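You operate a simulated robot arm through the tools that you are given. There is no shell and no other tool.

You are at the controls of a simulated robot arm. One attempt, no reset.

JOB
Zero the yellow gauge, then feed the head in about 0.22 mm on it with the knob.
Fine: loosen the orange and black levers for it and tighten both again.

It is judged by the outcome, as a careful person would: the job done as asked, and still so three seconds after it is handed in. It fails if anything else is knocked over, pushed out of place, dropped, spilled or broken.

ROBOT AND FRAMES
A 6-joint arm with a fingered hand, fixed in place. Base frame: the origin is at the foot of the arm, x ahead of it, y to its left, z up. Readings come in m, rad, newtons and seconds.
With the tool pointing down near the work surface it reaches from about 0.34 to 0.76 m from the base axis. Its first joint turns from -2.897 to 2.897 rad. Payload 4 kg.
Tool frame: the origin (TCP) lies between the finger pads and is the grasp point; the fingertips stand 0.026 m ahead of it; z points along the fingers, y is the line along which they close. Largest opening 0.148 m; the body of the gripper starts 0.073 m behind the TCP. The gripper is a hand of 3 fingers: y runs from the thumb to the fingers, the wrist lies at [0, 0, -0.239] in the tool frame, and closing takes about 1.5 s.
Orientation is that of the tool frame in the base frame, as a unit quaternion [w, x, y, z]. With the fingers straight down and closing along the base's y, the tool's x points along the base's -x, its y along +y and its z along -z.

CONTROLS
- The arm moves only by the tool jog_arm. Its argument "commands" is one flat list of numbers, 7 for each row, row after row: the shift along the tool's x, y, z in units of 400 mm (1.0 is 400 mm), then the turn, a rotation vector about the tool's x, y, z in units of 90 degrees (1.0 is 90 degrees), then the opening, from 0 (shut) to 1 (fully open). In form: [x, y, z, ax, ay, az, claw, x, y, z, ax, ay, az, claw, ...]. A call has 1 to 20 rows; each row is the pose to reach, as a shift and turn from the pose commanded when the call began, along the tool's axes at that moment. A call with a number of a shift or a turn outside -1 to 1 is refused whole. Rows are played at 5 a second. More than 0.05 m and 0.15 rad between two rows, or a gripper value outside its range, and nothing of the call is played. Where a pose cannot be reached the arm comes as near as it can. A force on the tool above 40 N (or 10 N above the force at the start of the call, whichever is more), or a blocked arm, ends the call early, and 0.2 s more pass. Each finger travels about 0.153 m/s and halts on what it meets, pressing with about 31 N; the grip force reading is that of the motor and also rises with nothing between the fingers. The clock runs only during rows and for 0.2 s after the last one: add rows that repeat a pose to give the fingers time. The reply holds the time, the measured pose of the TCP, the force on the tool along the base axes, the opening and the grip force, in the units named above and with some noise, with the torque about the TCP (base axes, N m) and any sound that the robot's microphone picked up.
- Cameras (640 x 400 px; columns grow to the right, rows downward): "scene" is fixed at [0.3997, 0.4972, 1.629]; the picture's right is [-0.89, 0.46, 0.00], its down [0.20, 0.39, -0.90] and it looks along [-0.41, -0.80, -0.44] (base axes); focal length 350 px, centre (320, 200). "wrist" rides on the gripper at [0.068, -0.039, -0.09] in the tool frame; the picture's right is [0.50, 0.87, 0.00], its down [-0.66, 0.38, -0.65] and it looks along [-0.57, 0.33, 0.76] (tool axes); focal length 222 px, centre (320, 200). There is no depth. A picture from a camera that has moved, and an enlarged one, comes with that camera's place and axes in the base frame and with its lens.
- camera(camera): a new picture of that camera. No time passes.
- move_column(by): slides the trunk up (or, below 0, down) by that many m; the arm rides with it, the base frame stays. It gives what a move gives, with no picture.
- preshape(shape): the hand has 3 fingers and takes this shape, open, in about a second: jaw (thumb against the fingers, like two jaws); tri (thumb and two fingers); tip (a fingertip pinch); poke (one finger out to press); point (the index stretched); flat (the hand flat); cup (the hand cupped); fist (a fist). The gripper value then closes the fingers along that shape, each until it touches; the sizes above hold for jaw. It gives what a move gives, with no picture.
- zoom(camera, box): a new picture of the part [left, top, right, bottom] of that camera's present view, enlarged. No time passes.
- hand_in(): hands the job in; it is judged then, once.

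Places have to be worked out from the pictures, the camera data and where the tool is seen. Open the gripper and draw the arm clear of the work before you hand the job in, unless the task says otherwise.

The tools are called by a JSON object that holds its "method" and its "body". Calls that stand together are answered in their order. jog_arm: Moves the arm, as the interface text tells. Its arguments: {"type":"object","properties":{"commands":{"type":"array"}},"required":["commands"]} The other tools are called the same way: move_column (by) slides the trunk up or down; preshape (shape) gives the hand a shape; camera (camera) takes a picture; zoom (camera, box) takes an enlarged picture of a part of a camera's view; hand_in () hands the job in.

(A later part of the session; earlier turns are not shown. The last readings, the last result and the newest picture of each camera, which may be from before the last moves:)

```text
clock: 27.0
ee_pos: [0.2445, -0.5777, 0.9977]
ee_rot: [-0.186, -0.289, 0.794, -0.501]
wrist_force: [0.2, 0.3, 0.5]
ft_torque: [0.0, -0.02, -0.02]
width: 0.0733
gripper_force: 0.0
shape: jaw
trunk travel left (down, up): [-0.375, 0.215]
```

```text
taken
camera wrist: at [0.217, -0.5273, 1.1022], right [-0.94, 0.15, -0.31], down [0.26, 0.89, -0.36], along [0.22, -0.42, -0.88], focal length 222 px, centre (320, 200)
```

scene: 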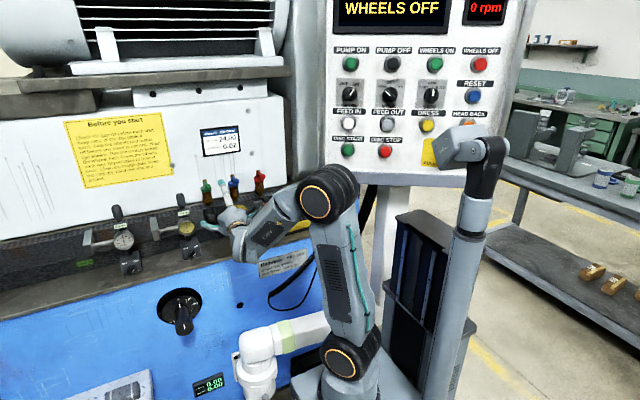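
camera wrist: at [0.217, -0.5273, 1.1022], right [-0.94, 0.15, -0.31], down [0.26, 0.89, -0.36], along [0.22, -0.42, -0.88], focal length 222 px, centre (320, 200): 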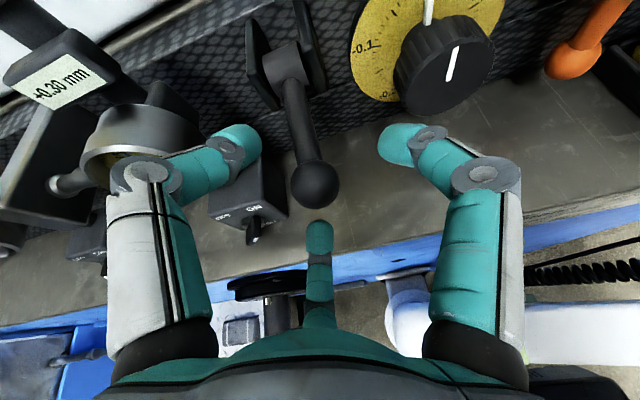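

The lever stays at ~60° on its own. I re-centre on the ball, regrip, and test whether it goes further along its arc.

{"method": "jog_arm", "body": {"commands": [-0.0127, 0.0151, 0.023, 0, 0, 0, 0.5, -0.0127, 0.0151, 0.023, 0, 0, 0, 0.5, -0.0127, 0.0151, 0.023, 0, 0, 0, 0, -0.0127, 0.0151, 0.023, 0, 0, 0, 0, -0.0127, 0.0151, 0.023, 0, 0, 0, 0, -0.0127, 0.0151, 0.023, 0, 0, 0, 0]}}

{"method": "camera", "body": {"camera": "wrist"}}

```text
clock: 28.4
ee_pos: [0.2448, -0.5827, 0.9835]
ee_rot: [-0.185, -0.29, 0.795, -0.5]
wrist_force: [13.2, -10.8, -17.7]
ft_torque: [0.27, 0.18, 0.08]
width: 0.0044
gripper_force: 30.9
shape: jaw
trunk travel left (down, up): [-0.375, 0.215]
```

```text
taken
camera wrist: at [0.2192, -0.5336, 1.0881], right [-0.94, 0.15, -0.3], down [0.26, 0.9, -0.36], along [0.22, -0.42, -0.88], focal length 222 px, centre (320, 200)
```

wrist: 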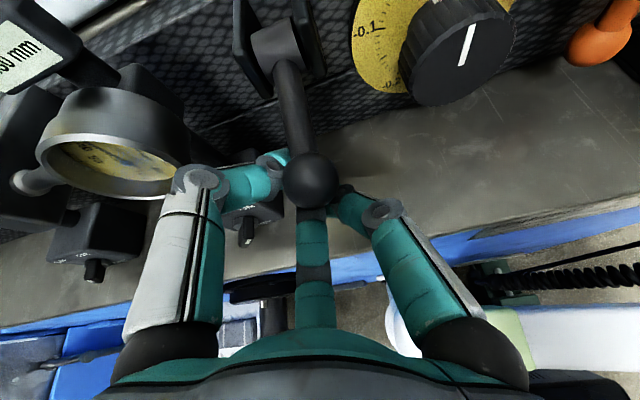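

The fingers closed just beneath the ball/rod, which works for pushing up. I lift along the arc a little and watch the force.

{"method": "jog_arm", "body": {"commands": [0.004, -0.0048, -0.007, 0, 0, 0, 0, 0.008, -0.0096, -0.014, 0, 0, 0, 0, 0.012, -0.0144, -0.021, 0, 0, 0, 0, 0.0161, -0.0192, -0.028, 0, 0, 0, 0]}}

{"method": "camera", "body": {"camera": "wrist"}}

```text
clock: 28.9
ee_pos: [0.2453, -0.5827, 0.9831]
ee_rot: [-0.183, -0.291, 0.798, -0.495]
wrist_force: [13.8, -22.9, -21.1]
ft_torque: [0.41, 0.19, -0.01]
width: 0.0037
gripper_force: 31.4
shape: jaw
trunk travel left (down, up): [-0.375, 0.215]
stopped in row 2: the force on the tool passed its limit at 42 N (the readings are from after the stop); the commanded pose is now the measured one
```

```text
taken
camera wrist: at [0.2198, -0.5334, 1.0894], right [-0.94, 0.15, -0.3], down [0.26, 0.9, -0.35], along [0.22, -0.41, -0.89], focal length 222 px, centre (320, 200)
```

wrist: 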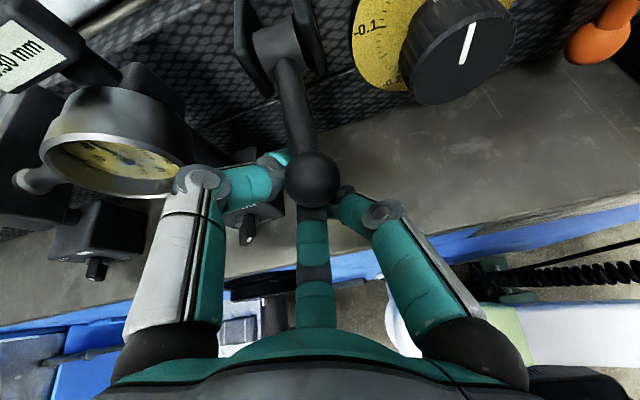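

No further motion at 42 N, so the black lever is at its loose stop (~60°). I open, retreat clear of it, and look.

{"method": "jog_arm", "body": {"commands": [0, 0, 0, 0, 0, 0, 0.5, 0, 0, 0, 0, 0, 0, 0.5, 0, 0, 0, 0, 0, 0, 0.5, 0, 0, -0.03, 0, 0, 0, 0.5, 0, 0, -0.06, 0, 0, 0, 0.5, 0, 0, -0.09, 0, 0, 0, 0.5, 0, 0, -0.12, 0, 0, 0, 0.5, 0, 0, -0.15, 0, 0, 0, 0.5]}}

{"method": "camera", "body": {"camera": "wrist"}}

{"method": "zoom", "body": {"camera": "scene", "box": [150, 180, 278, 260]}}

```text
clock: 30.8
ee_pos: [0.2452, -0.5256, 1.0153]
ee_rot: [-0.185, -0.289, 0.796, -0.498]
wrist_force: [0.4, 1.2, -0.5]
ft_torque: [0.03, 0.02, -0.01]
width: 0.0735
gripper_force: 0.1
shape: jaw
trunk travel left (down, up): [-0.375, 0.215]
```

```text
taken
camera wrist: at [0.2184, -0.4751, 1.1203], right [-0.94, 0.15, -0.3], down [0.26, 0.9, -0.36], along [0.22, -0.41, -0.88], focal length 222 px, centre (320, 200)
```

wrist: 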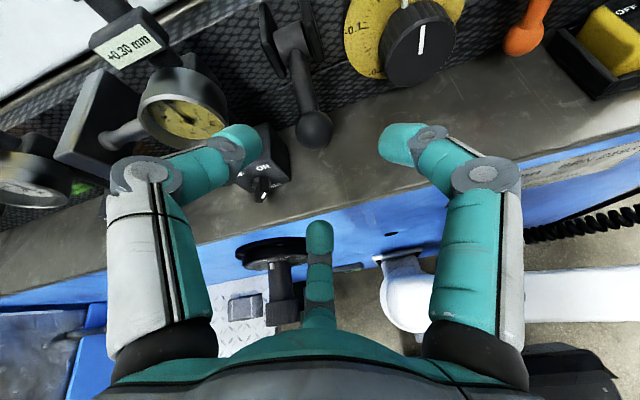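

```text
5.00 times, centred on (214, 220) of scene
camera zoom: at [0.3997, 0.4972, 1.629], right [-0.89, 0.46, 0.0], down [0.2, 0.39, -0.9], along [-0.41, -0.8, -0.44], focal length 1752 px, centre (850, 100)
```

zoom: 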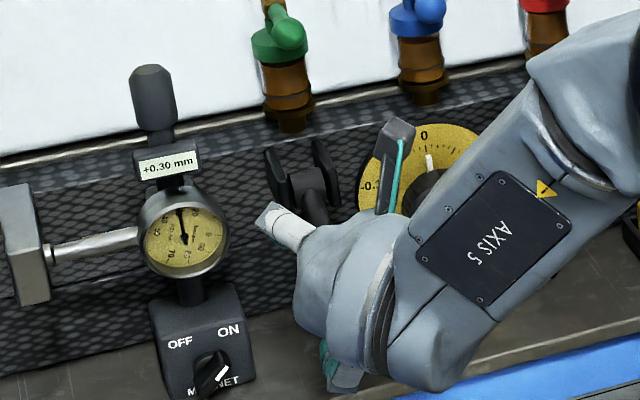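

The gauge is unchanged at +0.30 with the black lever loose. Next I move across to the pre-grasp in front of the orange lever, rolling -40° for the mirrored finger pattern.

{"method": "jog_arm", "body": {"commands": [0.0778, 0.0731, 0.0165, 0, 0, -0.06, 0.5, 0.1555, 0.1462, 0.033, 0, 0, -0.12, 0.5, 0.2065, 0.19, 0.062, 0, 0, -0.2, 0.5, 0.258, 0.233, 0.09, 0, 0, -0.28, 0.5, 0.309, 0.2765, 0.119, 0, 0, -0.36, 0.5, 0.36, 0.32, 0.148, 0, 0, -0.444, 0.5, 0.36, 0.32, 0.148, 0, 0, -0.444, 0.5]}}

{"method": "camera", "body": {"camera": "wrist"}}

{"method": "camera", "body": {"camera": "scene"}}

```text
clock: 32.4
ee_pos: [0.0525, -0.5778, 0.9846]
ee_rot: [-0.343, -0.544, 0.649, -0.405]
wrist_force: [0.1, -0.1, 0.7]
ft_torque: [0.0, -0.01, 0.0]
width: 0.0736
gripper_force: 0.1
shape: jaw
trunk travel left (down, up): [-0.375, 0.215]
```

```text
taken
camera wrist: at [0.0787, -0.5279, 1.0901], right [-0.94, -0.15, 0.31], down [-0.26, 0.9, -0.35], along [-0.23, -0.41, -0.88], focal length 222 px, centre (320, 200)
```

wrist: 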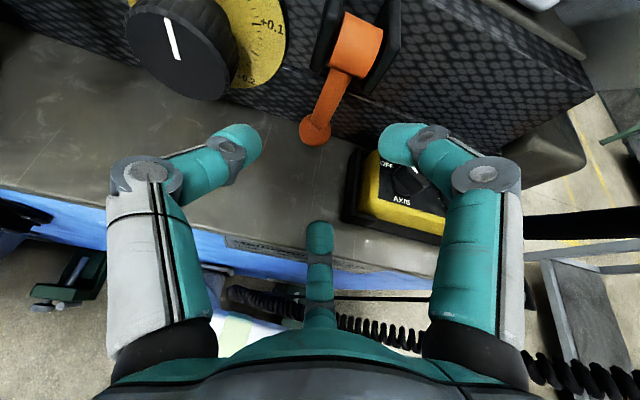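

```text
taken
```

scene: 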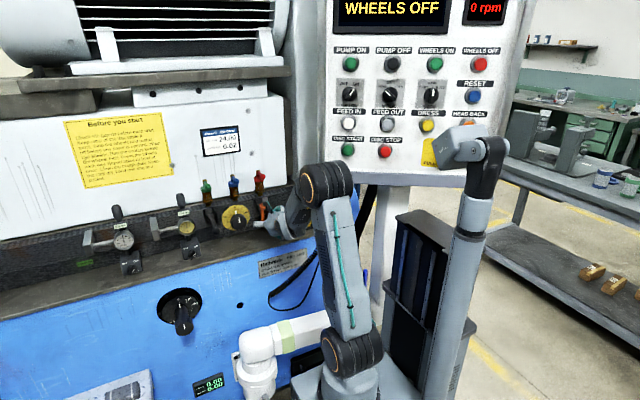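

Symmetric to the black lever view; the ball is on axis. I advance 45 mm and check clearance to the pendant.

{"method": "jog_arm", "body": {"commands": [0, 0, 0.028, 0, 0, 0, 0.45, 0, 0, 0.056, 0, 0, 0, 0.45, 0, 0, 0.084, 0, 0, 0, 0.45, 0, 0, 0.1125, 0, 0, 0, 0.45, 0, 0, 0.1125, 0, 0, 0, 0.45]}}

{"method": "camera", "body": {"camera": "wrist"}}

{"method": "zoom", "body": {"camera": "scene", "box": [220, 180, 348, 260]}}

```text
clock: 33.5
ee_pos: [0.0516, -0.6175, 0.9649]
ee_rot: [-0.343, -0.544, 0.65, -0.405]
wrist_force: [-0.2, -0.1, -0.2]
ft_torque: [0.01, 0.0, 0.04]
width: 0.0671
gripper_force: 0.0
shape: jaw
trunk travel left (down, up): [-0.375, 0.215]
```

```text
taken
camera wrist: at [0.0786, -0.5669, 1.0699], right [-0.94, -0.15, 0.31], down [-0.26, 0.9, -0.35], along [-0.23, -0.41, -0.88], focal length 222 px, centre (320, 200)
```

wrist: 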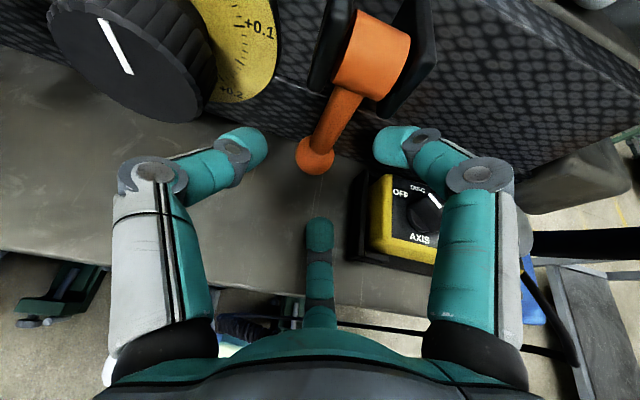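

```text
5.00 times, centred on (284, 220) of scene
camera zoom: at [0.3997, 0.4972, 1.629], right [-0.89, 0.46, 0.0], down [0.2, 0.39, -0.9], along [-0.41, -0.8, -0.44], focal length 1752 px, centre (500, 100)
```

zoom: 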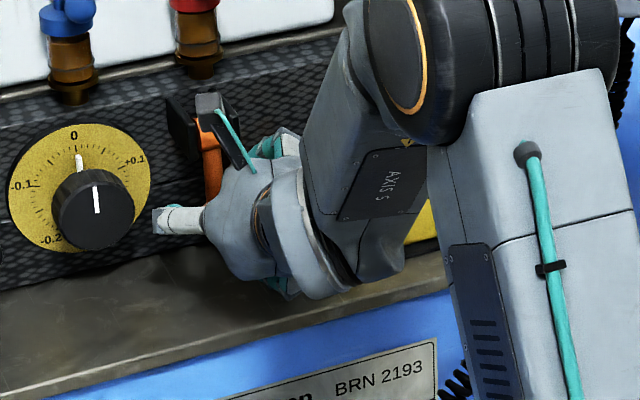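

Clear of the pendant. I advance the remaining 31 mm and close on the orange ball.

{"method": "jog_arm", "body": {"commands": [0, 0, 0.02, 0, 0, 0, 0.45, 0, 0, 0.04, 0, 0, 0, 0.45, 0, 0, 0.06, 0, 0, 0, 0.45, 0, 0, 0.078, 0, 0, 0, 0.45, 0, 0, 0.078, 0, 0, 0, 0.45, 0, 0, 0.078, 0, 0, 0, 0, 0, 0, 0.078, 0, 0, 0, 0, 0, 0, 0.078, 0, 0, 0, 0, 0, 0, 0.078, 0, 0, 0, 0]}}

{"method": "camera", "body": {"camera": "wrist"}}

```text
clock: 35.5
ee_pos: [0.0515, -0.6447, 0.9518]
ee_rot: [-0.344, -0.544, 0.65, -0.405]
wrist_force: [0.1, -0.9, -1.1]
ft_torque: [0.04, 0.0, -0.01]
width: 0.0236
gripper_force: 31.6
shape: jaw
trunk travel left (down, up): [-0.375, 0.215]
```

```text
taken
camera wrist: at [0.078, -0.5943, 1.0567], right [-0.94, -0.15, 0.31], down [-0.26, 0.9, -0.35], along [-0.23, -0.41, -0.88], focal length 222 px, centre (320, 200)
```

wrist: 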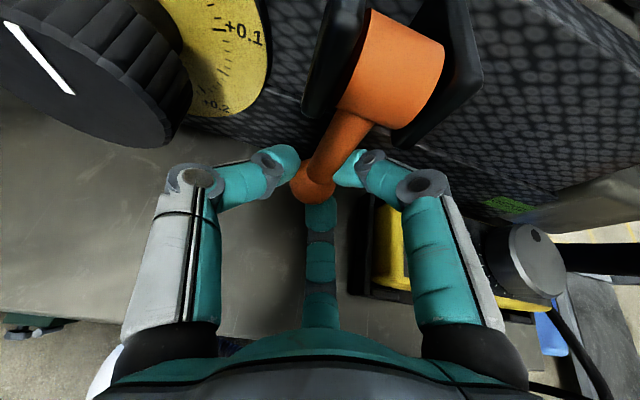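

Clean grip on the orange ball. I pull it along a better-fitted arc (L≈88 mm) to ~48°.

{"method": "jog_arm", "body": {"commands": [-0.0038, 0.0007, -0.0149, 0, 0, 0, 0, -0.0069, 0.0012, -0.0298, 0, 0, 0, 0, -0.0085, 0.0015, -0.0452, 0, 0, 0, 0, -0.0096, 0.0017, -0.0605, 0, 0, 0, 0, -0.009, 0.0016, -0.076, 0, 0, 0, 0, -0.0079, 0.0014, -0.0913, 0, 0, 0, 0, -0.0053, 0.0009, -0.1065, 0, 0, 0, 0, -0.0022, 0.0004, -0.1213, 0, 0, 0, 0, 0.0024, -0.0004, -0.136, 0, 0, 0, 0, 0.0074, -0.0013, -0.1503, 0, 0, 0, 0]}}

{"method": "camera", "body": {"camera": "wrist"}}

```text
clock: 37.8
ee_pos: [0.0535, -0.5924, 0.9818]
ee_rot: [-0.344, -0.544, 0.649, -0.406]
wrist_force: [-0.4, -0.5, -0.3]
ft_torque: [-0.01, -0.01, -0.03]
width: 0.0144
gripper_force: 31.5
shape: jaw
trunk travel left (down, up): [-0.375, 0.215]
```

```text
taken
camera wrist: at [0.0795, -0.5422, 1.0866], right [-0.94, -0.15, 0.31], down [-0.26, 0.9, -0.36], along [-0.23, -0.42, -0.88], focal length 222 px, centre (320, 200)
```

wrist: 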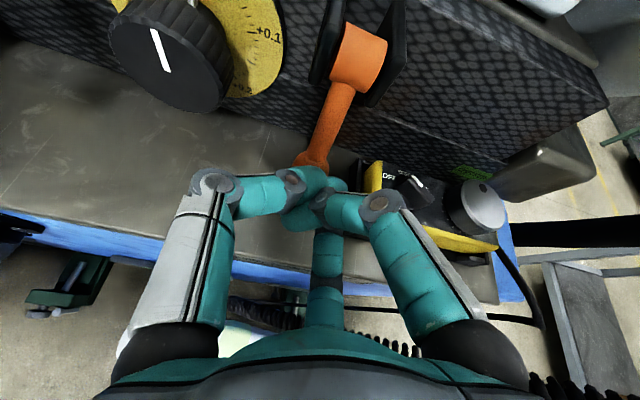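

The grip slipped off at ~24°; the ball is now near (0.0525,-0.639,0.942). I reopen, back off a touch, re-centre deeper on the ball and regrip.

{"method": "jog_arm", "body": {"commands": [0, 0, -0.03, 0, 0, 0, 0.3, 0, 0, -0.03, 0, 0, 0, 0.45, -0.02, 0.004, -0.015, 0, 0, 0, 0.45, -0.0401, 0.0095, 0.02, 0, 0, 0, 0.45, -0.0401, 0.0095, 0.05, 0, 0, 0, 0.45, -0.0401, 0.0095, 0.085, 0, 0, 0, 0.45, -0.0401, 0.0095, 0.1125, 0, 0, 0, 0.45, -0.0401, 0.0095, 0.1125, 0, 0, 0, 0.45]}}

{"method": "camera", "body": {"camera": "wrist"}}

```text
clock: 39.5
ee_pos: [0.0507, -0.6255, 0.9464]
ee_rot: [-0.344, -0.544, 0.649, -0.406]
wrist_force: [-0.7, 1.8, 7.8]
ft_torque: [0.23, 0.13, -0.04]
width: 0.0637
gripper_force: 0.1
shape: jaw
trunk travel left (down, up): [-0.375, 0.215]
```

```text
taken
camera wrist: at [0.0776, -0.5753, 1.0509], right [-0.94, -0.14, 0.31], down [-0.26, 0.9, -0.36], along [-0.23, -0.41, -0.88], focal length 222 px, centre (320, 200)
```

wrist: 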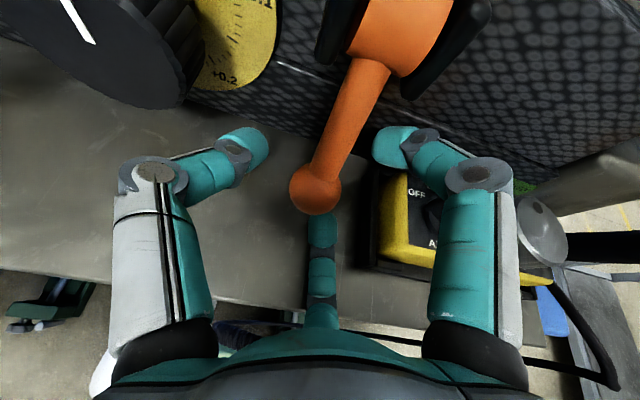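

The ball is centred; I ease up 5 mm to unload the lower finger from the ledge, then close.

{"method": "jog_arm", "body": {"commands": [0.0111, -0.002, -0.003, 0, 0, 0, 0.45, 0.0111, -0.002, -0.003, 0, 0, 0, 0, 0.0111, -0.002, -0.003, 0, 0, 0, 0, 0.0111, -0.002, -0.003, 0, 0, 0, 0, 0.0111, -0.002, -0.003, 0, 0, 0, 0]}}

{"method": "camera", "body": {"camera": "wrist"}}

```text
clock: 40.8
ee_pos: [0.0514, -0.627, 0.9504]
ee_rot: [-0.344, -0.544, 0.648, -0.406]
wrist_force: [11.1, -5.6, 10.4]
ft_torque: [0.01, -0.01, -0.02]
width: 0.0069
gripper_force: 31.4
shape: jaw
trunk travel left (down, up): [-0.375, 0.215]
```

```text
taken
camera wrist: at [0.0793, -0.5761, 1.0554], right [-0.94, -0.15, 0.31], down [-0.26, 0.9, -0.36], along [-0.23, -0.42, -0.88], focal length 222 px, centre (320, 200)
```

wrist: 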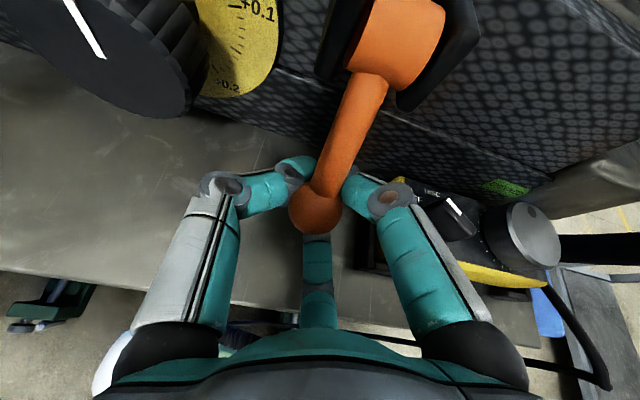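

The fingers are now hooked behind the ball. I pull further along the arc to ~54°.

{"method": "jog_arm", "body": {"commands": [0.001, -0.0002, -0.0192, 0, 0, 0, 0, 0.0025, -0.0004, -0.0383, 0, 0, 0, 0, 0.007, -0.0012, -0.057, 0, 0, 0, 0, 0.0118, -0.0021, -0.0755, 0, 0, 0, 0, 0.019, -0.0034, -0.093, 0, 0, 0, 0, 0.0271, -0.0048, -0.1105, 0, 0, 0, 0]}}

{"method": "camera", "body": {"camera": "wrist"}}

```text
clock: 42.1
ee_pos: [0.0522, -0.5931, 0.9783]
ee_rot: [-0.343, -0.544, 0.649, -0.406]
wrist_force: [9.5, -30.0, 10.1]
ft_torque: [0.36, 0.0, -0.01]
width: 0.0062
gripper_force: 31.2
shape: jaw
trunk travel left (down, up): [-0.375, 0.215]
```

```text
taken
camera wrist: at [0.078, -0.5432, 1.084], right [-0.94, -0.14, 0.31], down [-0.26, 0.9, -0.35], along [-0.23, -0.41, -0.88], focal length 222 px, centre (320, 200)
```

wrist: 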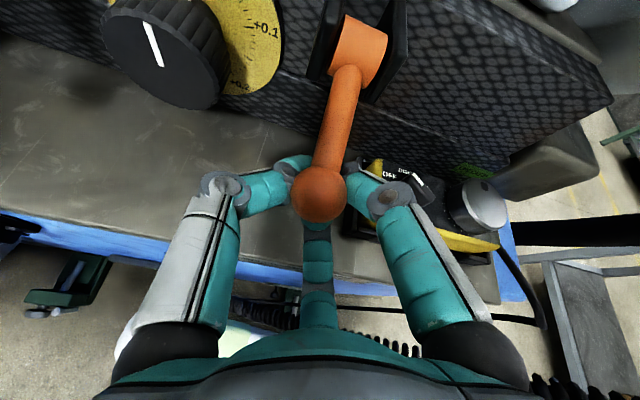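

The lever follows; the pull is now mainly radial (-30 N in y), so I continue more upward than outward until it meets its stop.

{"method": "jog_arm", "body": {"commands": [0.0121, -0.0021, 0.0025, 0, 0, 0, 0, 0.0234, -0.0041, -0.0083, 0, 0, 0, 0, 0.0325, -0.0057, -0.0238, 0, 0, 0, 0, 0.0428, -0.0076, -0.0368, 0, 0, 0, 0, 0.0534, -0.0094, -0.0475, 0, 0, 0, 0]}}

{"method": "camera", "body": {"camera": "wrist"}}

```text
clock: 43.0
ee_pos: [0.0525, -0.5912, 0.9875]
ee_rot: [-0.338, -0.547, 0.653, -0.4]
wrist_force: [6.2, -32.4, -18.7]
ft_torque: [0.41, 0.09, -0.03]
width: 0.0054
gripper_force: 31.3
shape: jaw
trunk travel left (down, up): [-0.375, 0.215]
stopped in row 4: the force on the tool passed its limit at 48 N (the readings are from after the stop); the commanded pose is now the measured one
```

```text
taken
camera wrist: at [0.0785, -0.5424, 1.094], right [-0.94, -0.15, 0.31], down [-0.26, 0.91, -0.34], along [-0.23, -0.4, -0.89], focal length 222 px, centre (320, 200)
```

wrist: 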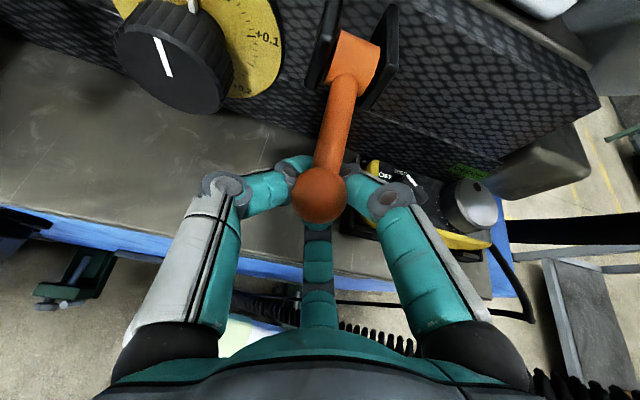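

Stopped hard at about the same height as the black lever's stop, so the orange lever is loose too. I open and retreat, then compare both levers and the gauge.

{"method": "jog_arm", "body": {"commands": [0, 0, 0, 0, 0, 0, 0.5, 0, 0, 0, 0, 0, 0, 0.5, 0, 0, 0, 0, 0, 0, 0.5, 0, 0, -0.03, 0, 0, 0, 0.5, 0, 0, -0.06, 0, 0, 0, 0.5, 0, 0, -0.09, 0, 0, 0, 0.5, 0, 0, -0.12, 0, 0, 0, 0.5, 0, 0, -0.15, 0, 0, 0, 0.5]}}

{"method": "camera", "body": {"camera": "wrist"}}

{"method": "zoom", "body": {"camera": "scene", "box": [150, 180, 310, 260]}}

```text
clock: 44.9
ee_pos: [0.0504, -0.5331, 1.0177]
ee_rot: [-0.339, -0.545, 0.653, -0.402]
wrist_force: [-0.3, -0.2, 0.2]
ft_torque: [0.01, 0.02, 0.03]
width: 0.0739
gripper_force: 0.1
shape: jaw
trunk travel left (down, up): [-0.375, 0.215]
```

```text
taken
camera wrist: at [0.0771, -0.4837, 1.1234], right [-0.94, -0.15, 0.31], down [-0.25, 0.9, -0.34], along [-0.23, -0.4, -0.89], focal length 222 px, centre (320, 200)
```

wrist: 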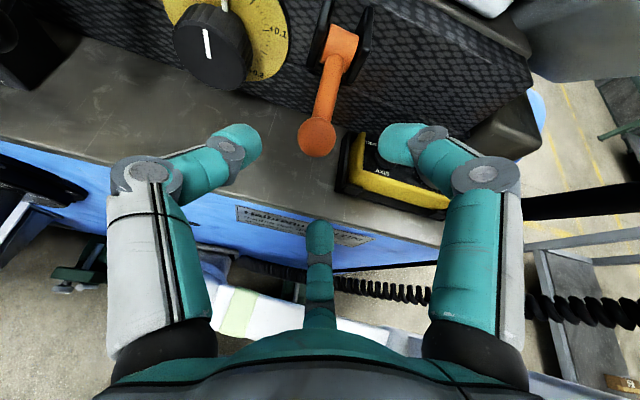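

```text
4.00 times, centred on (230, 220) of scene
camera zoom: at [0.3997, 0.4972, 1.629], right [-0.89, 0.46, 0.0], down [0.2, 0.39, -0.9], along [-0.41, -0.8, -0.44], focal length 1402 px, centre (680, 120)
```

zoom: 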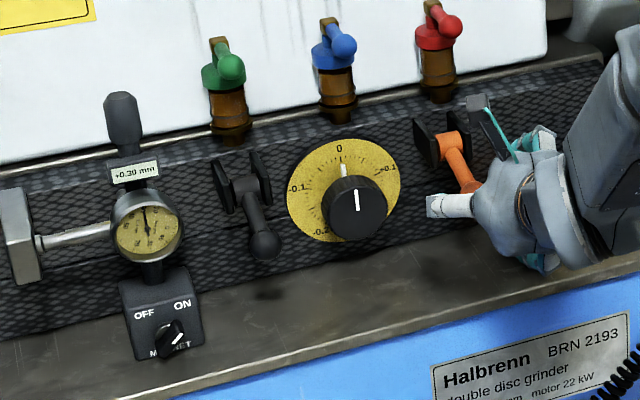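

Both levers are up. Now the gauge: I check its reading and move the hand across in front of it (level, fingers toward -y), staying clear of the raised black lever.

{"method": "zoom", "body": {"camera": "scene", "box": [166, 190, 206, 240]}}

{"method": "jog_arm", "body": {"commands": [-0.0124, -0.0878, -0.0025, 0.006, 0.0342, 0, 0.5, -0.0248, -0.1756, -0.005, 0.012, 0.0684, 0, 0.5, -0.0371, -0.2634, -0.0074, 0.018, 0.1026, 0, 0.5, -0.0495, -0.3513, -0.0099, 0.024, 0.1368, 0, 0.5, -0.0619, -0.4391, -0.0124, 0.03, 0.1709, 0, 0.5, -0.0743, -0.5269, -0.0149, 0.036, 0.2051, 0, 0.5, -0.0866, -0.6147, -0.0173, 0.042, 0.2393, 0, 0.5, -0.099, -0.7025, -0.0198, 0.048, 0.2735, 0, 0.5, -0.099, -0.7025, -0.0198, 0.048, 0.2735, 0, 0.5]}}

{"method": "camera", "body": {"camera": "wrist"}}

```text
8.00 times, centred on (186, 215) of scene
camera zoom: at [0.3997, 0.4972, 1.629], right [-0.89, 0.46, 0.0], down [0.2, 0.39, -0.9], along [-0.41, -0.8, -0.44], focal length 2804 px, centre (1392, 80)
```

zoom: 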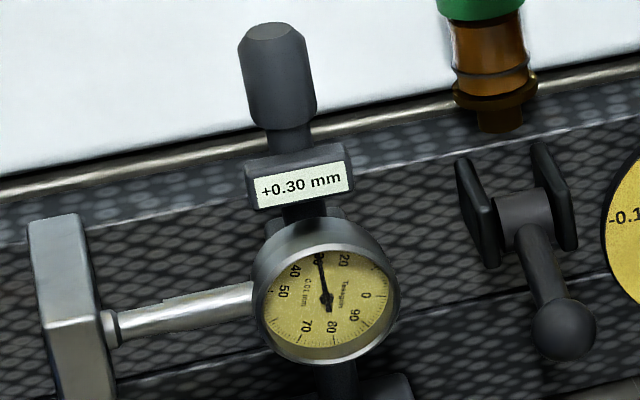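

```text
clock: 46.9
ee_pos: [0.3336, -0.5303, 1.0316]
ee_rot: [-0.451, -0.46, 0.549, -0.533]
wrist_force: [0.4, -0.4, 0.1]
ft_torque: [0.02, 0.02, 0.01]
width: 0.0739
gripper_force: 0.1
shape: jaw
trunk travel left (down, up): [-0.375, 0.215]
```

```text
taken
camera wrist: at [0.3615, -0.4418, 1.1072], right [-0.94, 0.0, 0.34], down [-0.26, 0.67, -0.69], along [-0.23, -0.74, -0.63], focal length 222 px, centre (320, 200)
```

wrist: 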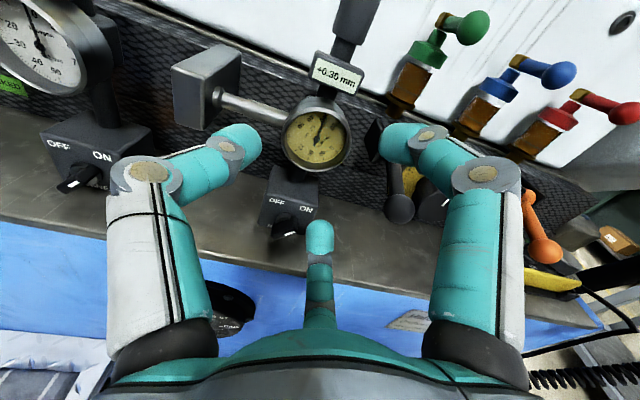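

I zoom into the gauge for precise centring.

{"method": "zoom", "body": {"camera": "wrist", "box": [256, 80, 384, 240]}}

```text
2.50 times, centred on (320, 160) of wrist
camera zoom: at [0.3615, -0.4418, 1.1072], right [-0.94, 0.0, 0.34], down [-0.26, 0.67, -0.69], along [-0.23, -0.74, -0.63], focal length 555 px, centre (320, 300)
```

zoom: 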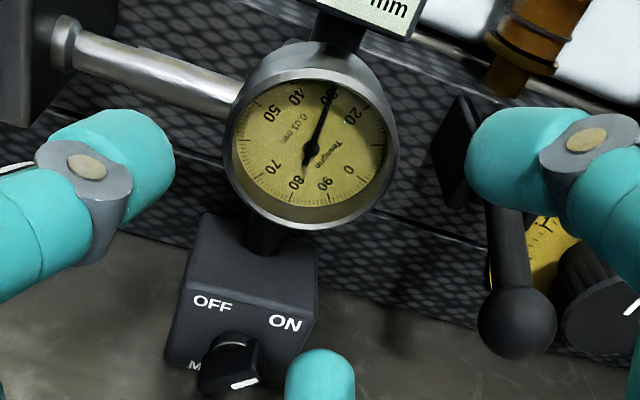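

Gauge face centre ≈ (0.3335,-0.62,1.022), bezel radius ≈28 mm. I roll +38° to the start of a stroke, level the hand and centre 60 mm in front of the face.

{"method": "jog_arm", "body": {"commands": [-0.0044, 0.0008, 0.015, 0.0006, 0.0033, 0.0844, 0.6, -0.0088, 0.0016, 0.03, 0.0012, 0.0066, 0.1688, 0.6, -0.0132, 0.0024, 0.045, 0.0018, 0.0099, 0.2532, 0.6, -0.0176, 0.0032, 0.06, 0.0024, 0.0132, 0.3376, 0.6, -0.022, 0.004, 0.075, 0.003, 0.0165, 0.422, 0.6, -0.022, 0.004, 0.075, 0.003, 0.0165, 0.422, 0.6]}}

{"method": "camera", "body": {"camera": "wrist"}}

```text
clock: 48.2
ee_pos: [0.3341, -0.5616, 1.0216]
ee_rot: [-0.257, -0.25, 0.662, -0.658]
wrist_force: [0.5, 0.3, 0.9]
ft_torque: [-0.01, 0.04, 0.02]
width: 0.0881
gripper_force: 0.1
shape: jaw
trunk travel left (down, up): [-0.375, 0.215]
```

```text
taken
camera wrist: at [0.3106, -0.4703, 1.0953], right [-0.95, 0.01, -0.31], down [0.24, 0.65, -0.72], along [0.19, -0.76, -0.62], focal length 222 px, centre (320, 200)
```

wrist: 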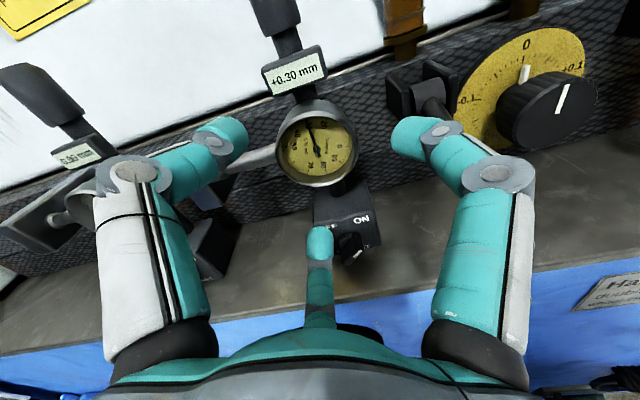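

Well centred. I advance so the fingertips just overlap the bezel rim (tips at y≈-0.626), opening 0.5.

{"method": "jog_arm", "body": {"commands": [0, 0, 0.02, 0, 0, 0, 0.5, 0, 0, 0.04, 0, 0, 0, 0.5, 0, 0, 0.06, 0, 0, 0, 0.5, 0, 0, 0.08, 0, 0, 0, 0.5, 0, 0, 0.096, 0, 0, 0, 0.5, 0, 0, 0.096, 0, 0, 0, 0.5]}}

{"method": "camera", "body": {"camera": "wrist"}}

{"method": "zoom", "body": {"camera": "scene", "box": [150, 190, 230, 240]}}

```text
clock: 49.6
ee_pos: [0.335, -0.5993, 1.0231]
ee_rot: [-0.257, -0.25, 0.662, -0.658]
wrist_force: [1.0, 1.3, 0.7]
ft_torque: [-0.04, -0.03, 0.02]
width: 0.0746
gripper_force: 0.1
shape: jaw
trunk travel left (down, up): [-0.375, 0.215]
```

```text
taken
camera wrist: at [0.3109, -0.5087, 1.0963], right [-0.95, 0.01, -0.31], down [0.24, 0.65, -0.72], along [0.19, -0.76, -0.62], focal length 222 px, centre (320, 200)
```

wrist: 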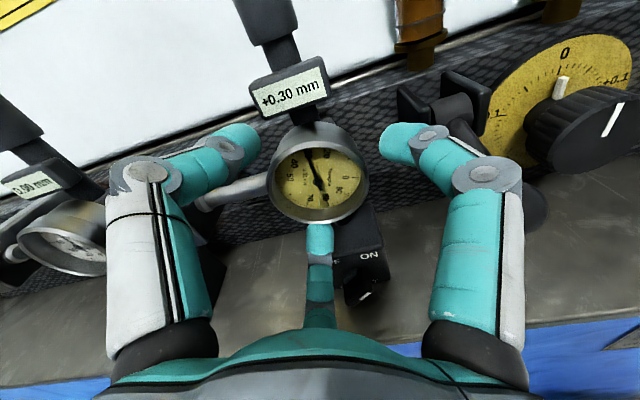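

```text
8.00 times, centred on (190, 215) of scene
camera zoom: at [0.3997, 0.4972, 1.629], right [-0.89, 0.46, 0.0], down [0.2, 0.39, -0.9], along [-0.41, -0.8, -0.44], focal length 2804 px, centre (1360, 80)
```

zoom: 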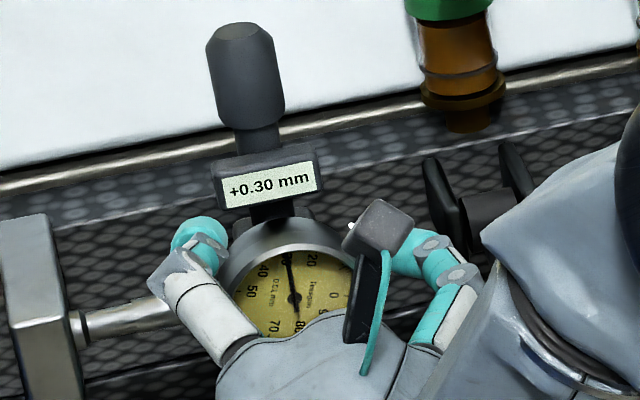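

Centred on the bezel. I close gently onto it.

{"method": "jog_arm", "body": {"commands": [0, 0, 0, 0, 0, 0, 0.42, 0, 0, 0, 0, 0, 0, 0.36, 0, 0, 0, 0, 0, 0, 0.3, 0, 0, 0, 0, 0, 0, 0.3, 0, 0, 0, 0, 0, 0, 0.3]}}

{"method": "camera", "body": {"camera": "wrist"}}

{"method": "zoom", "body": {"camera": "scene", "box": [150, 190, 230, 240]}}

```text
clock: 50.9
ee_pos: [0.3331, -0.5992, 1.0219]
ee_rot: [-0.259, -0.25, 0.662, -0.658]
wrist_force: [-1.7, 5.5, 1.2]
ft_torque: [-0.69, -0.17, 0.52]
width: 0.0563
gripper_force: 30.7
shape: jaw
trunk travel left (down, up): [-0.375, 0.215]
```

```text
taken
camera wrist: at [0.3107, -0.508, 1.0965], right [-0.95, 0.01, -0.31], down [0.24, 0.65, -0.72], along [0.19, -0.76, -0.62], focal length 222 px, centre (320, 200)
```

wrist: 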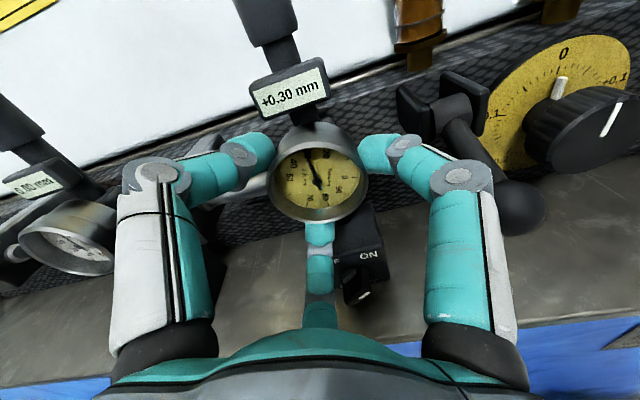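

```text
8.00 times, centred on (190, 215) of scene
camera zoom: at [0.3997, 0.4972, 1.629], right [-0.89, 0.46, 0.0], down [0.2, 0.39, -0.9], along [-0.41, -0.8, -0.44], focal length 2804 px, centre (1360, 80)
```

zoom: 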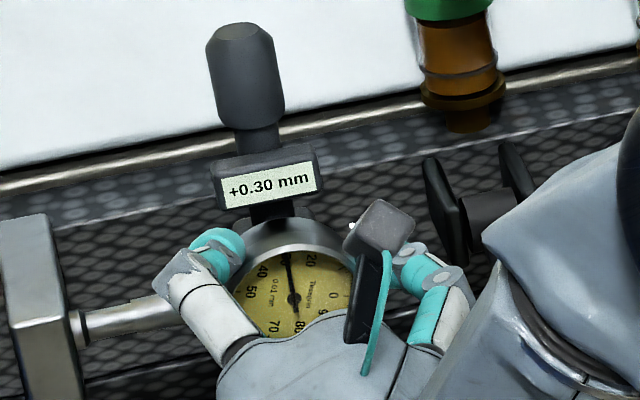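

Bezel gripped (56 mm). I turn it 36° counter-clockwise as seen from the front and check the reading.

{"method": "jog_arm", "body": {"commands": [0, 0, 0, 0, 0, -0.05, 0.3, 0, 0, 0, 0, 0, -0.1, 0.3, 0, 0, 0, 0, 0, -0.15, 0.3, 0, 0, 0, 0, 0, -0.2, 0.3, 0, 0, 0, 0, 0, -0.25, 0.3, 0, 0, 0, 0, 0, -0.3, 0.3, 0, 0, 0, 0, 0, -0.35, 0.3, 0, 0, 0, 0, 0, -0.4, 0.3]}}

{"method": "camera", "body": {"camera": "wrist"}}

{"method": "zoom", "body": {"camera": "scene", "box": [150, 190, 230, 240]}}

```text
clock: 52.6
ee_pos: [0.3326, -0.5982, 1.022]
ee_rot: [-0.449, -0.442, 0.552, -0.546]
wrist_force: [-9.1, 4.1, 10.2]
ft_torque: [-0.4, -0.78, 0.39]
width: 0.0533
gripper_force: 31.4
shape: jaw
trunk travel left (down, up): [-0.375, 0.215]
```

```text
taken
camera wrist: at [0.358, -0.5082, 1.096], right [-0.95, 0.01, 0.31], down [-0.23, 0.66, -0.72], along [-0.21, -0.75, -0.62], focal length 222 px, centre (320, 200)
```

wrist: 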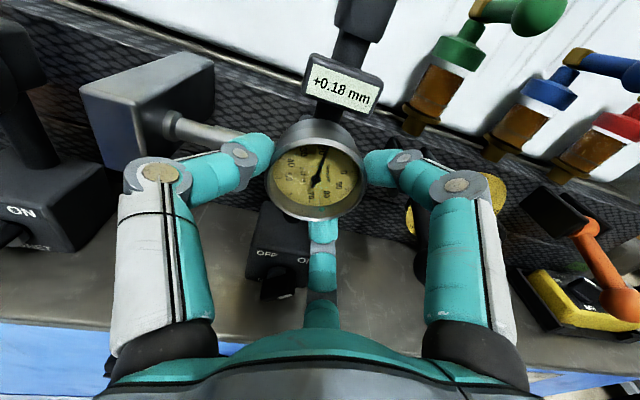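

```text
8.00 times, centred on (190, 215) of scene
camera zoom: at [0.3997, 0.4972, 1.629], right [-0.89, 0.46, 0.0], down [0.2, 0.39, -0.9], along [-0.41, -0.8, -0.44], focal length 2804 px, centre (1360, 80)
```

zoom: 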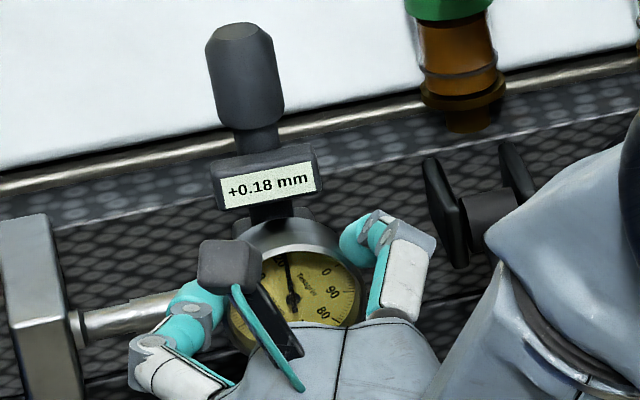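

Works: reading is now +0.18. I release, back off 15 mm, roll back 36° and regrip for the next stroke.

{"method": "jog_arm", "body": {"commands": [0, 0, 0, 0, 0, 0, 0.5, 0, 0, 0, 0, 0, 0, 0.5, 0, 0, -0.04, 0, 0, 0, 0.5, 0, 0, -0.04, 0, 0, 0.08, 0.5, 0, 0, -0.04, 0, 0, 0.16, 0.5, 0, 0, -0.04, 0, 0, 0.24, 0.5, 0, 0, -0.04, 0, 0, 0.32, 0.5, 0, 0, -0.04, 0, 0, 0.4, 0.5, 0, 0, -0.02, 0, 0, 0.4, 0.5, 0, 0, 0, 0, 0, 0.4, 0.5, 0, 0, 0, 0, 0, 0.4, 0.5]}}

{"method": "camera", "body": {"camera": "wrist"}}

{"method": "zoom", "body": {"camera": "scene", "box": [150, 190, 230, 240]}}

```text
clock: 55.0
ee_pos: [0.3343, -0.5992, 1.022]
ee_rot: [-0.258, -0.25, 0.662, -0.658]
wrist_force: [-0.1, 0.2, 0.3]
ft_torque: [-0.08, -0.04, 0.11]
width: 0.0742
gripper_force: 0.1
shape: jaw
trunk travel left (down, up): [-0.375, 0.215]
```

```text
taken
camera wrist: at [0.3108, -0.5084, 1.0953], right [-0.95, 0.01, -0.31], down [0.24, 0.65, -0.72], along [0.19, -0.76, -0.62], focal length 222 px, centre (320, 200)
```

wrist: 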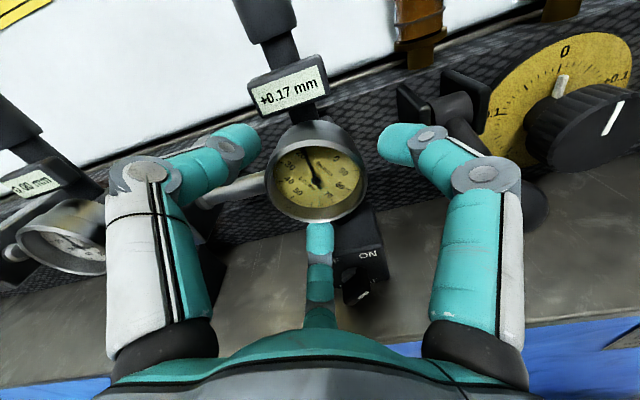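

```text
8.00 times, centred on (190, 215) of scene
camera zoom: at [0.3997, 0.4972, 1.629], right [-0.89, 0.46, 0.0], down [0.2, 0.39, -0.9], along [-0.41, -0.8, -0.44], focal length 2804 px, centre (1360, 80)
```

zoom: 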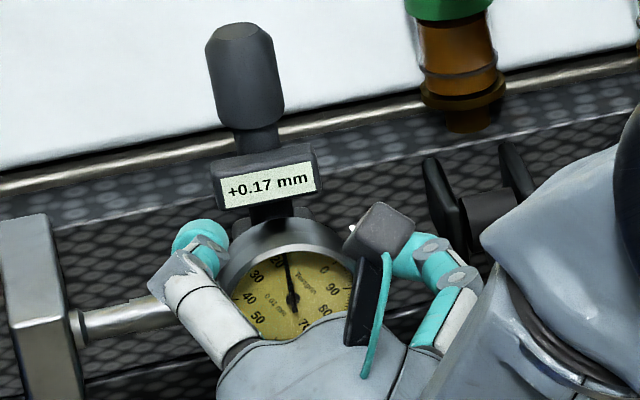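

Reading +0.17. I grip again and turn another 36°.

{"method": "jog_arm", "body": {"commands": [0, 0, 0, 0, 0, 0, 0.42, 0, 0, 0, 0, 0, 0, 0.36, 0, 0, 0, 0, 0, 0, 0.3, 0, 0, 0, 0, 0, 0, 0.3, 0, 0, 0, 0, 0, 0, 0.3, 0, 0, 0, 0, 0, -0.05, 0.3, 0, 0, 0, 0, 0, -0.1, 0.3, 0, 0, 0, 0, 0, -0.15, 0.3, 0, 0, 0, 0, 0, -0.2, 0.3, 0, 0, 0, 0, 0, -0.25, 0.3, 0, 0, 0, 0, 0, -0.3, 0.3, 0, 0, 0, 0, 0, -0.35, 0.3, 0, 0, 0, 0, 0, -0.4, 0.3]}}

{"method": "zoom", "body": {"camera": "scene", "box": [150, 190, 230, 240]}}

```text
clock: 57.9
ee_pos: [0.3332, -0.599, 1.0224]
ee_rot: [-0.449, -0.442, 0.552, -0.546]
wrist_force: [-8.0, 3.7, 7.9]
ft_torque: [-0.23, -0.61, 0.18]
width: 0.0534
gripper_force: 31.4
shape: jaw
trunk travel left (down, up): [-0.375, 0.215]
```

```text
8.00 times, centred on (190, 215) of scene
camera zoom: at [0.3997, 0.4972, 1.629], right [-0.89, 0.46, 0.0], down [0.2, 0.39, -0.9], along [-0.41, -0.8, -0.44], focal length 2804 px, centre (1360, 80)
```

zoom: 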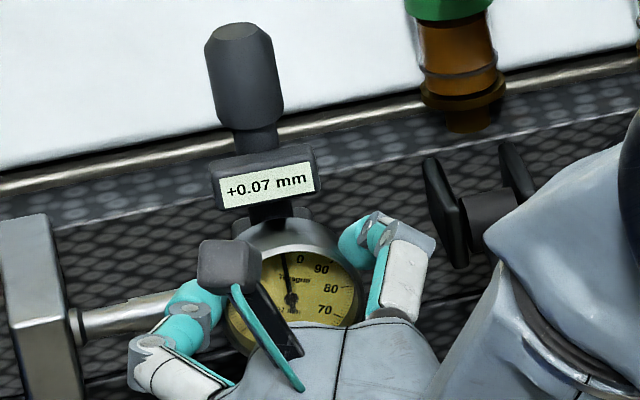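

Reading +0.07. Release, roll back, and prepare the last stroke.

{"method": "jog_arm", "body": {"commands": [0, 0, 0, 0, 0, 0, 0.5, 0, 0, 0, 0, 0, 0, 0.5, 0, 0, -0.04, 0, 0, 0, 0.5, 0, 0, -0.04, 0, 0, 0.08, 0.5, 0, 0, -0.04, 0, 0, 0.16, 0.5, 0, 0, -0.04, 0, 0, 0.24, 0.5, 0, 0, -0.04, 0, 0, 0.32, 0.5, 0, 0, -0.04, 0, 0, 0.4, 0.5, 0, 0, -0.02, 0, 0, 0.4, 0.5, 0, 0, 0, 0, 0, 0.4, 0.5, 0, 0, 0, 0, 0, 0.4, 0.5]}}

{"method": "zoom", "body": {"camera": "scene", "box": [150, 190, 230, 240]}}

```text
clock: 60.2
ee_pos: [0.3347, -0.5996, 1.0219]
ee_rot: [-0.258, -0.25, 0.662, -0.658]
wrist_force: [-0.4, 2.4, 0.7]
ft_torque: [-0.05, -0.06, 0.07]
width: 0.0739
gripper_force: 0.1
shape: jaw
trunk travel left (down, up): [-0.375, 0.215]
```

```text
8.00 times, centred on (190, 215) of scene
camera zoom: at [0.3997, 0.4972, 1.629], right [-0.89, 0.46, 0.0], down [0.2, 0.39, -0.9], along [-0.41, -0.8, -0.44], focal length 2804 px, centre (1360, 80)
```

zoom: 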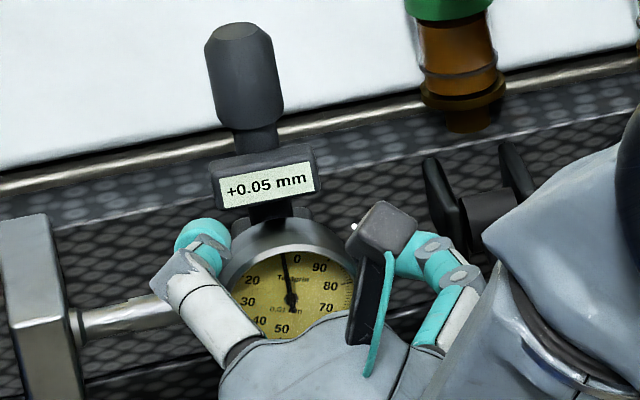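

Reading +0.05 (release shifts it about -0.01 to -0.02). I grip and turn ~12°, then check before release.

{"method": "jog_arm", "body": {"commands": [0, 0, 0, 0, 0, 0, 0.42, 0, 0, 0, 0, 0, 0, 0.36, 0, 0, 0, 0, 0, 0, 0.3, 0, 0, 0, 0, 0, 0, 0.3, 0, 0, 0, 0, 0, 0, 0.3, 0, 0, 0, 0, 0, -0.035, 0.3, 0, 0, 0, 0, 0, -0.07, 0.3, 0, 0, 0, 0, 0, -0.105, 0.3, 0, 0, 0, 0, 0, -0.14, 0.3, 0, 0, 0, 0, 0, -0.14, 0.3]}}

{"method": "zoom", "body": {"camera": "scene", "box": [150, 190, 230, 240]}}

```text
clock: 62.5
ee_pos: [0.3324, -0.5988, 1.0225]
ee_rot: [-0.329, -0.32, 0.63, -0.626]
wrist_force: [-11.4, 1.1, 12.2]
ft_torque: [-0.6, -0.6, 0.02]
width: 0.055
gripper_force: 30.4
shape: jaw
trunk travel left (down, up): [-0.375, 0.215]
```

```text
8.00 times, centred on (190, 215) of scene
camera zoom: at [0.3997, 0.4972, 1.629], right [-0.89, 0.46, 0.0], down [0.2, 0.39, -0.9], along [-0.41, -0.8, -0.44], focal length 2804 px, centre (1360, 80)
```

zoom: 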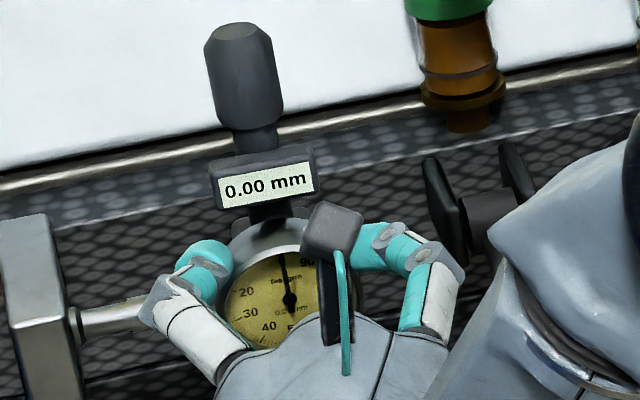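

0.00 while gripped. I release slowly and back away to see the unloaded reading.

{"method": "jog_arm", "body": {"commands": [0, 0, 0, 0, 0, 0, 0.36, 0, 0, 0, 0, 0, 0, 0.4, 0, 0, 0, 0, 0, 0, 0.5, 0, 0, 0, 0, 0, 0, 0.5, 0, 0, -0.05, 0, 0, 0, 0.5, 0, 0, -0.1, 0, 0, 0, 0.5, 0, 0, -0.1, 0, 0, 0, 0.5]}}

{"method": "zoom", "body": {"camera": "scene", "box": [150, 190, 230, 240]}}

{"method": "zoom", "body": {"camera": "wrist", "box": [240, 40, 400, 220]}}

```text
clock: 64.0
ee_pos: [0.3346, -0.56, 1.021]
ee_rot: [-0.329, -0.321, 0.631, -0.625]
wrist_force: [0.3, -0.7, -0.4]
ft_torque: [-0.01, -0.01, -0.01]
width: 0.0734
gripper_force: 0.1
shape: jaw
trunk travel left (down, up): [-0.375, 0.215]
```

```text
8.00 times, centred on (190, 215) of scene
camera zoom: at [0.3997, 0.4972, 1.629], right [-0.89, 0.46, 0.0], down [0.2, 0.39, -0.9], along [-0.41, -0.8, -0.44], focal length 2804 px, centre (1360, 80)
```

zoom: 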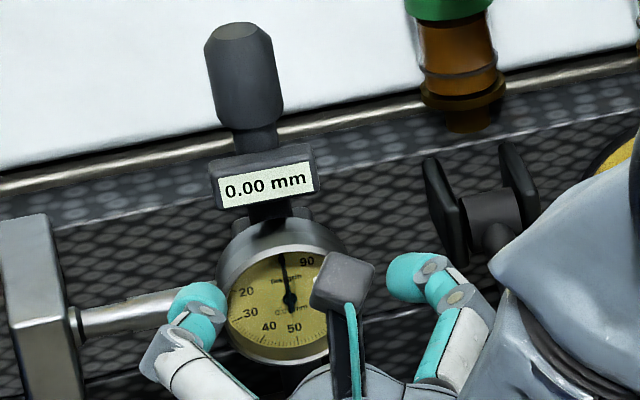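

```text
2.22 times, centred on (320, 130) of wrist
camera zoom: at [0.3278, -0.4689, 1.0991], right [-1.0, 0.01, -0.09], down [0.08, 0.65, -0.75], along [0.05, -0.76, -0.65], focal length 494 px, centre (320, 356)
```

zoom: 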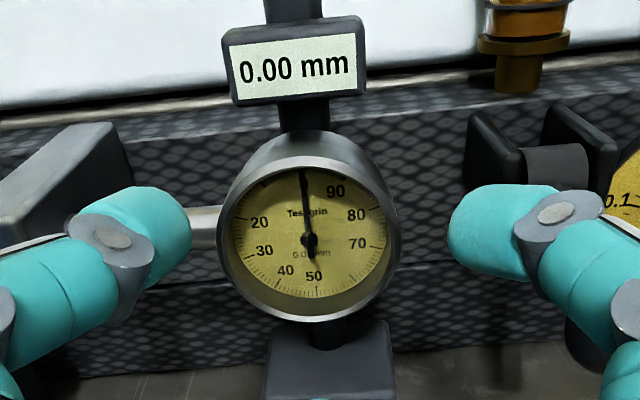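

The yellow gauge is zeroed at 0.00. Next I back off and go across to the knob (front centre ≈ (0.152,-0.648,0.978)), passing in front of the raised black lever, rolling so fingers avoid both levers.

{"method": "jog_arm", "body": {"commands": [0, 0, -0.05, 0, 0, 0, 0.5, 0, 0, -0.0875, 0, 0, 0, 0.5, 0.0295, 0.0724, -0.0875, 0, 0, 0.0642, 0.5, 0.0589, 0.1447, -0.0875, 0, 0, 0.1283, 0.5, 0.0884, 0.2171, -0.0875, 0, 0, 0.1925, 0.5, 0.1178, 0.2895, -0.0875, 0, 0, 0.2567, 0.5, 0.1473, 0.3618, -0.0875, 0, 0, 0.3208, 0.5, 0.1767, 0.4342, -0.0875, 0, 0, 0.385, 0.5, 0.1767, 0.4342, -0.0875, 0, 0, 0.385, 0.5]}}

{"method": "camera", "body": {"camera": "wrist"}}

{"method": "zoom", "body": {"camera": "scene", "box": [150, 180, 310, 260]}}

```text
clock: 66.0
ee_pos: [0.1715, -0.5376, 1.0237]
ee_rot: [-0.135, -0.121, 0.704, -0.686]
wrist_force: [-1.0, 0.9, -0.3]
ft_torque: [-0.01, 0.02, 0.02]
width: 0.0735
gripper_force: 0.0
shape: jaw
out of reach, approached as far as the arm can: row 7, 8, 9
trunk travel left (down, up): [-0.375, 0.215]
```

```text
taken
camera wrist: at [0.1231, -0.4472, 1.0865], right [-0.78, 0.03, -0.63], down [0.49, 0.65, -0.57], along [0.39, -0.76, -0.52], focal length 222 px, centre (320, 200)
```

wrist: 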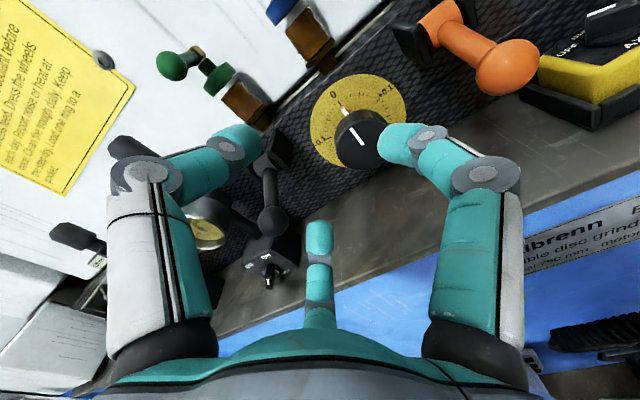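

```text
4.00 times, centred on (230, 220) of scene
camera zoom: at [0.3997, 0.4972, 1.629], right [-0.89, 0.46, 0.0], down [0.2, 0.39, -0.9], along [-0.41, -0.8, -0.44], focal length 1402 px, centre (680, 120)
```

zoom: 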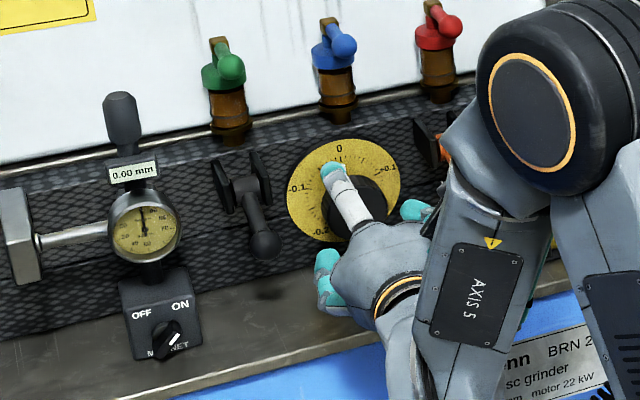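

Near the inner reach limit; moving forward toward the knob eases that. I advance 30 mm along the approach and see where the commanded pose lies.

{"method": "jog_arm", "body": {"commands": [0, 0, 0.0375, 0, 0, 0, 0.5, 0, 0, 0.075, 0, 0, 0, 0.5, 0, 0, 0.075, 0, 0, 0, 0.5]}}

```text
clock: 66.8
ee_pos: [0.1723, -0.5686, 1.0244]
ee_rot: [-0.131, -0.119, 0.699, -0.693]
wrist_force: [-0.5, 0.4, 0.6]
ft_torque: [0.0, 0.04, 0.02]
width: 0.0736
gripper_force: 0.1
shape: jaw
out of reach, approached as far as the arm can: row 1
trunk travel left (down, up): [-0.375, 0.215]
```

Commanded pose follows the measured one. I now move to the knob's axis, 75 mm in front, and look.

{"method": "jog_arm", "body": {"commands": [0.0056, 0.0612, 0.008, 0, 0, 0, 0.5, 0.0113, 0.1225, 0.016, 0, 0, 0, 0.5, 0.0113, 0.1225, 0.016, 0, 0, 0, 0.5]}}

{"method": "camera", "body": {"camera": "wrist"}}

```text
clock: 67.7
ee_pos: [0.1646, -0.5872, 1.01]
ee_rot: [-0.136, -0.121, 0.704, -0.687]
wrist_force: [-0.5, 1.4, -0.3]
ft_torque: [0.03, -0.01, -0.02]
width: 0.0737
gripper_force: 0.1
shape: jaw
out of reach, approached as far as the arm can: row 1, 2, 3
trunk travel left (down, up): [-0.375, 0.215]
```

```text
taken
camera wrist: at [0.1172, -0.4978, 1.0715], right [-0.78, 0.03, -0.63], down [0.49, 0.65, -0.58], along [0.39, -0.76, -0.52], focal length 222 px, centre (320, 200)
```

wrist: 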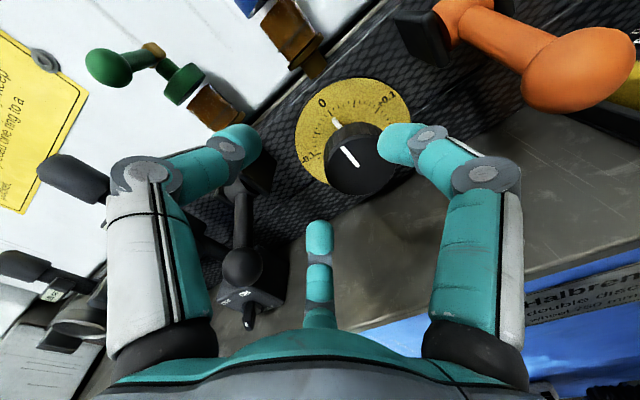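

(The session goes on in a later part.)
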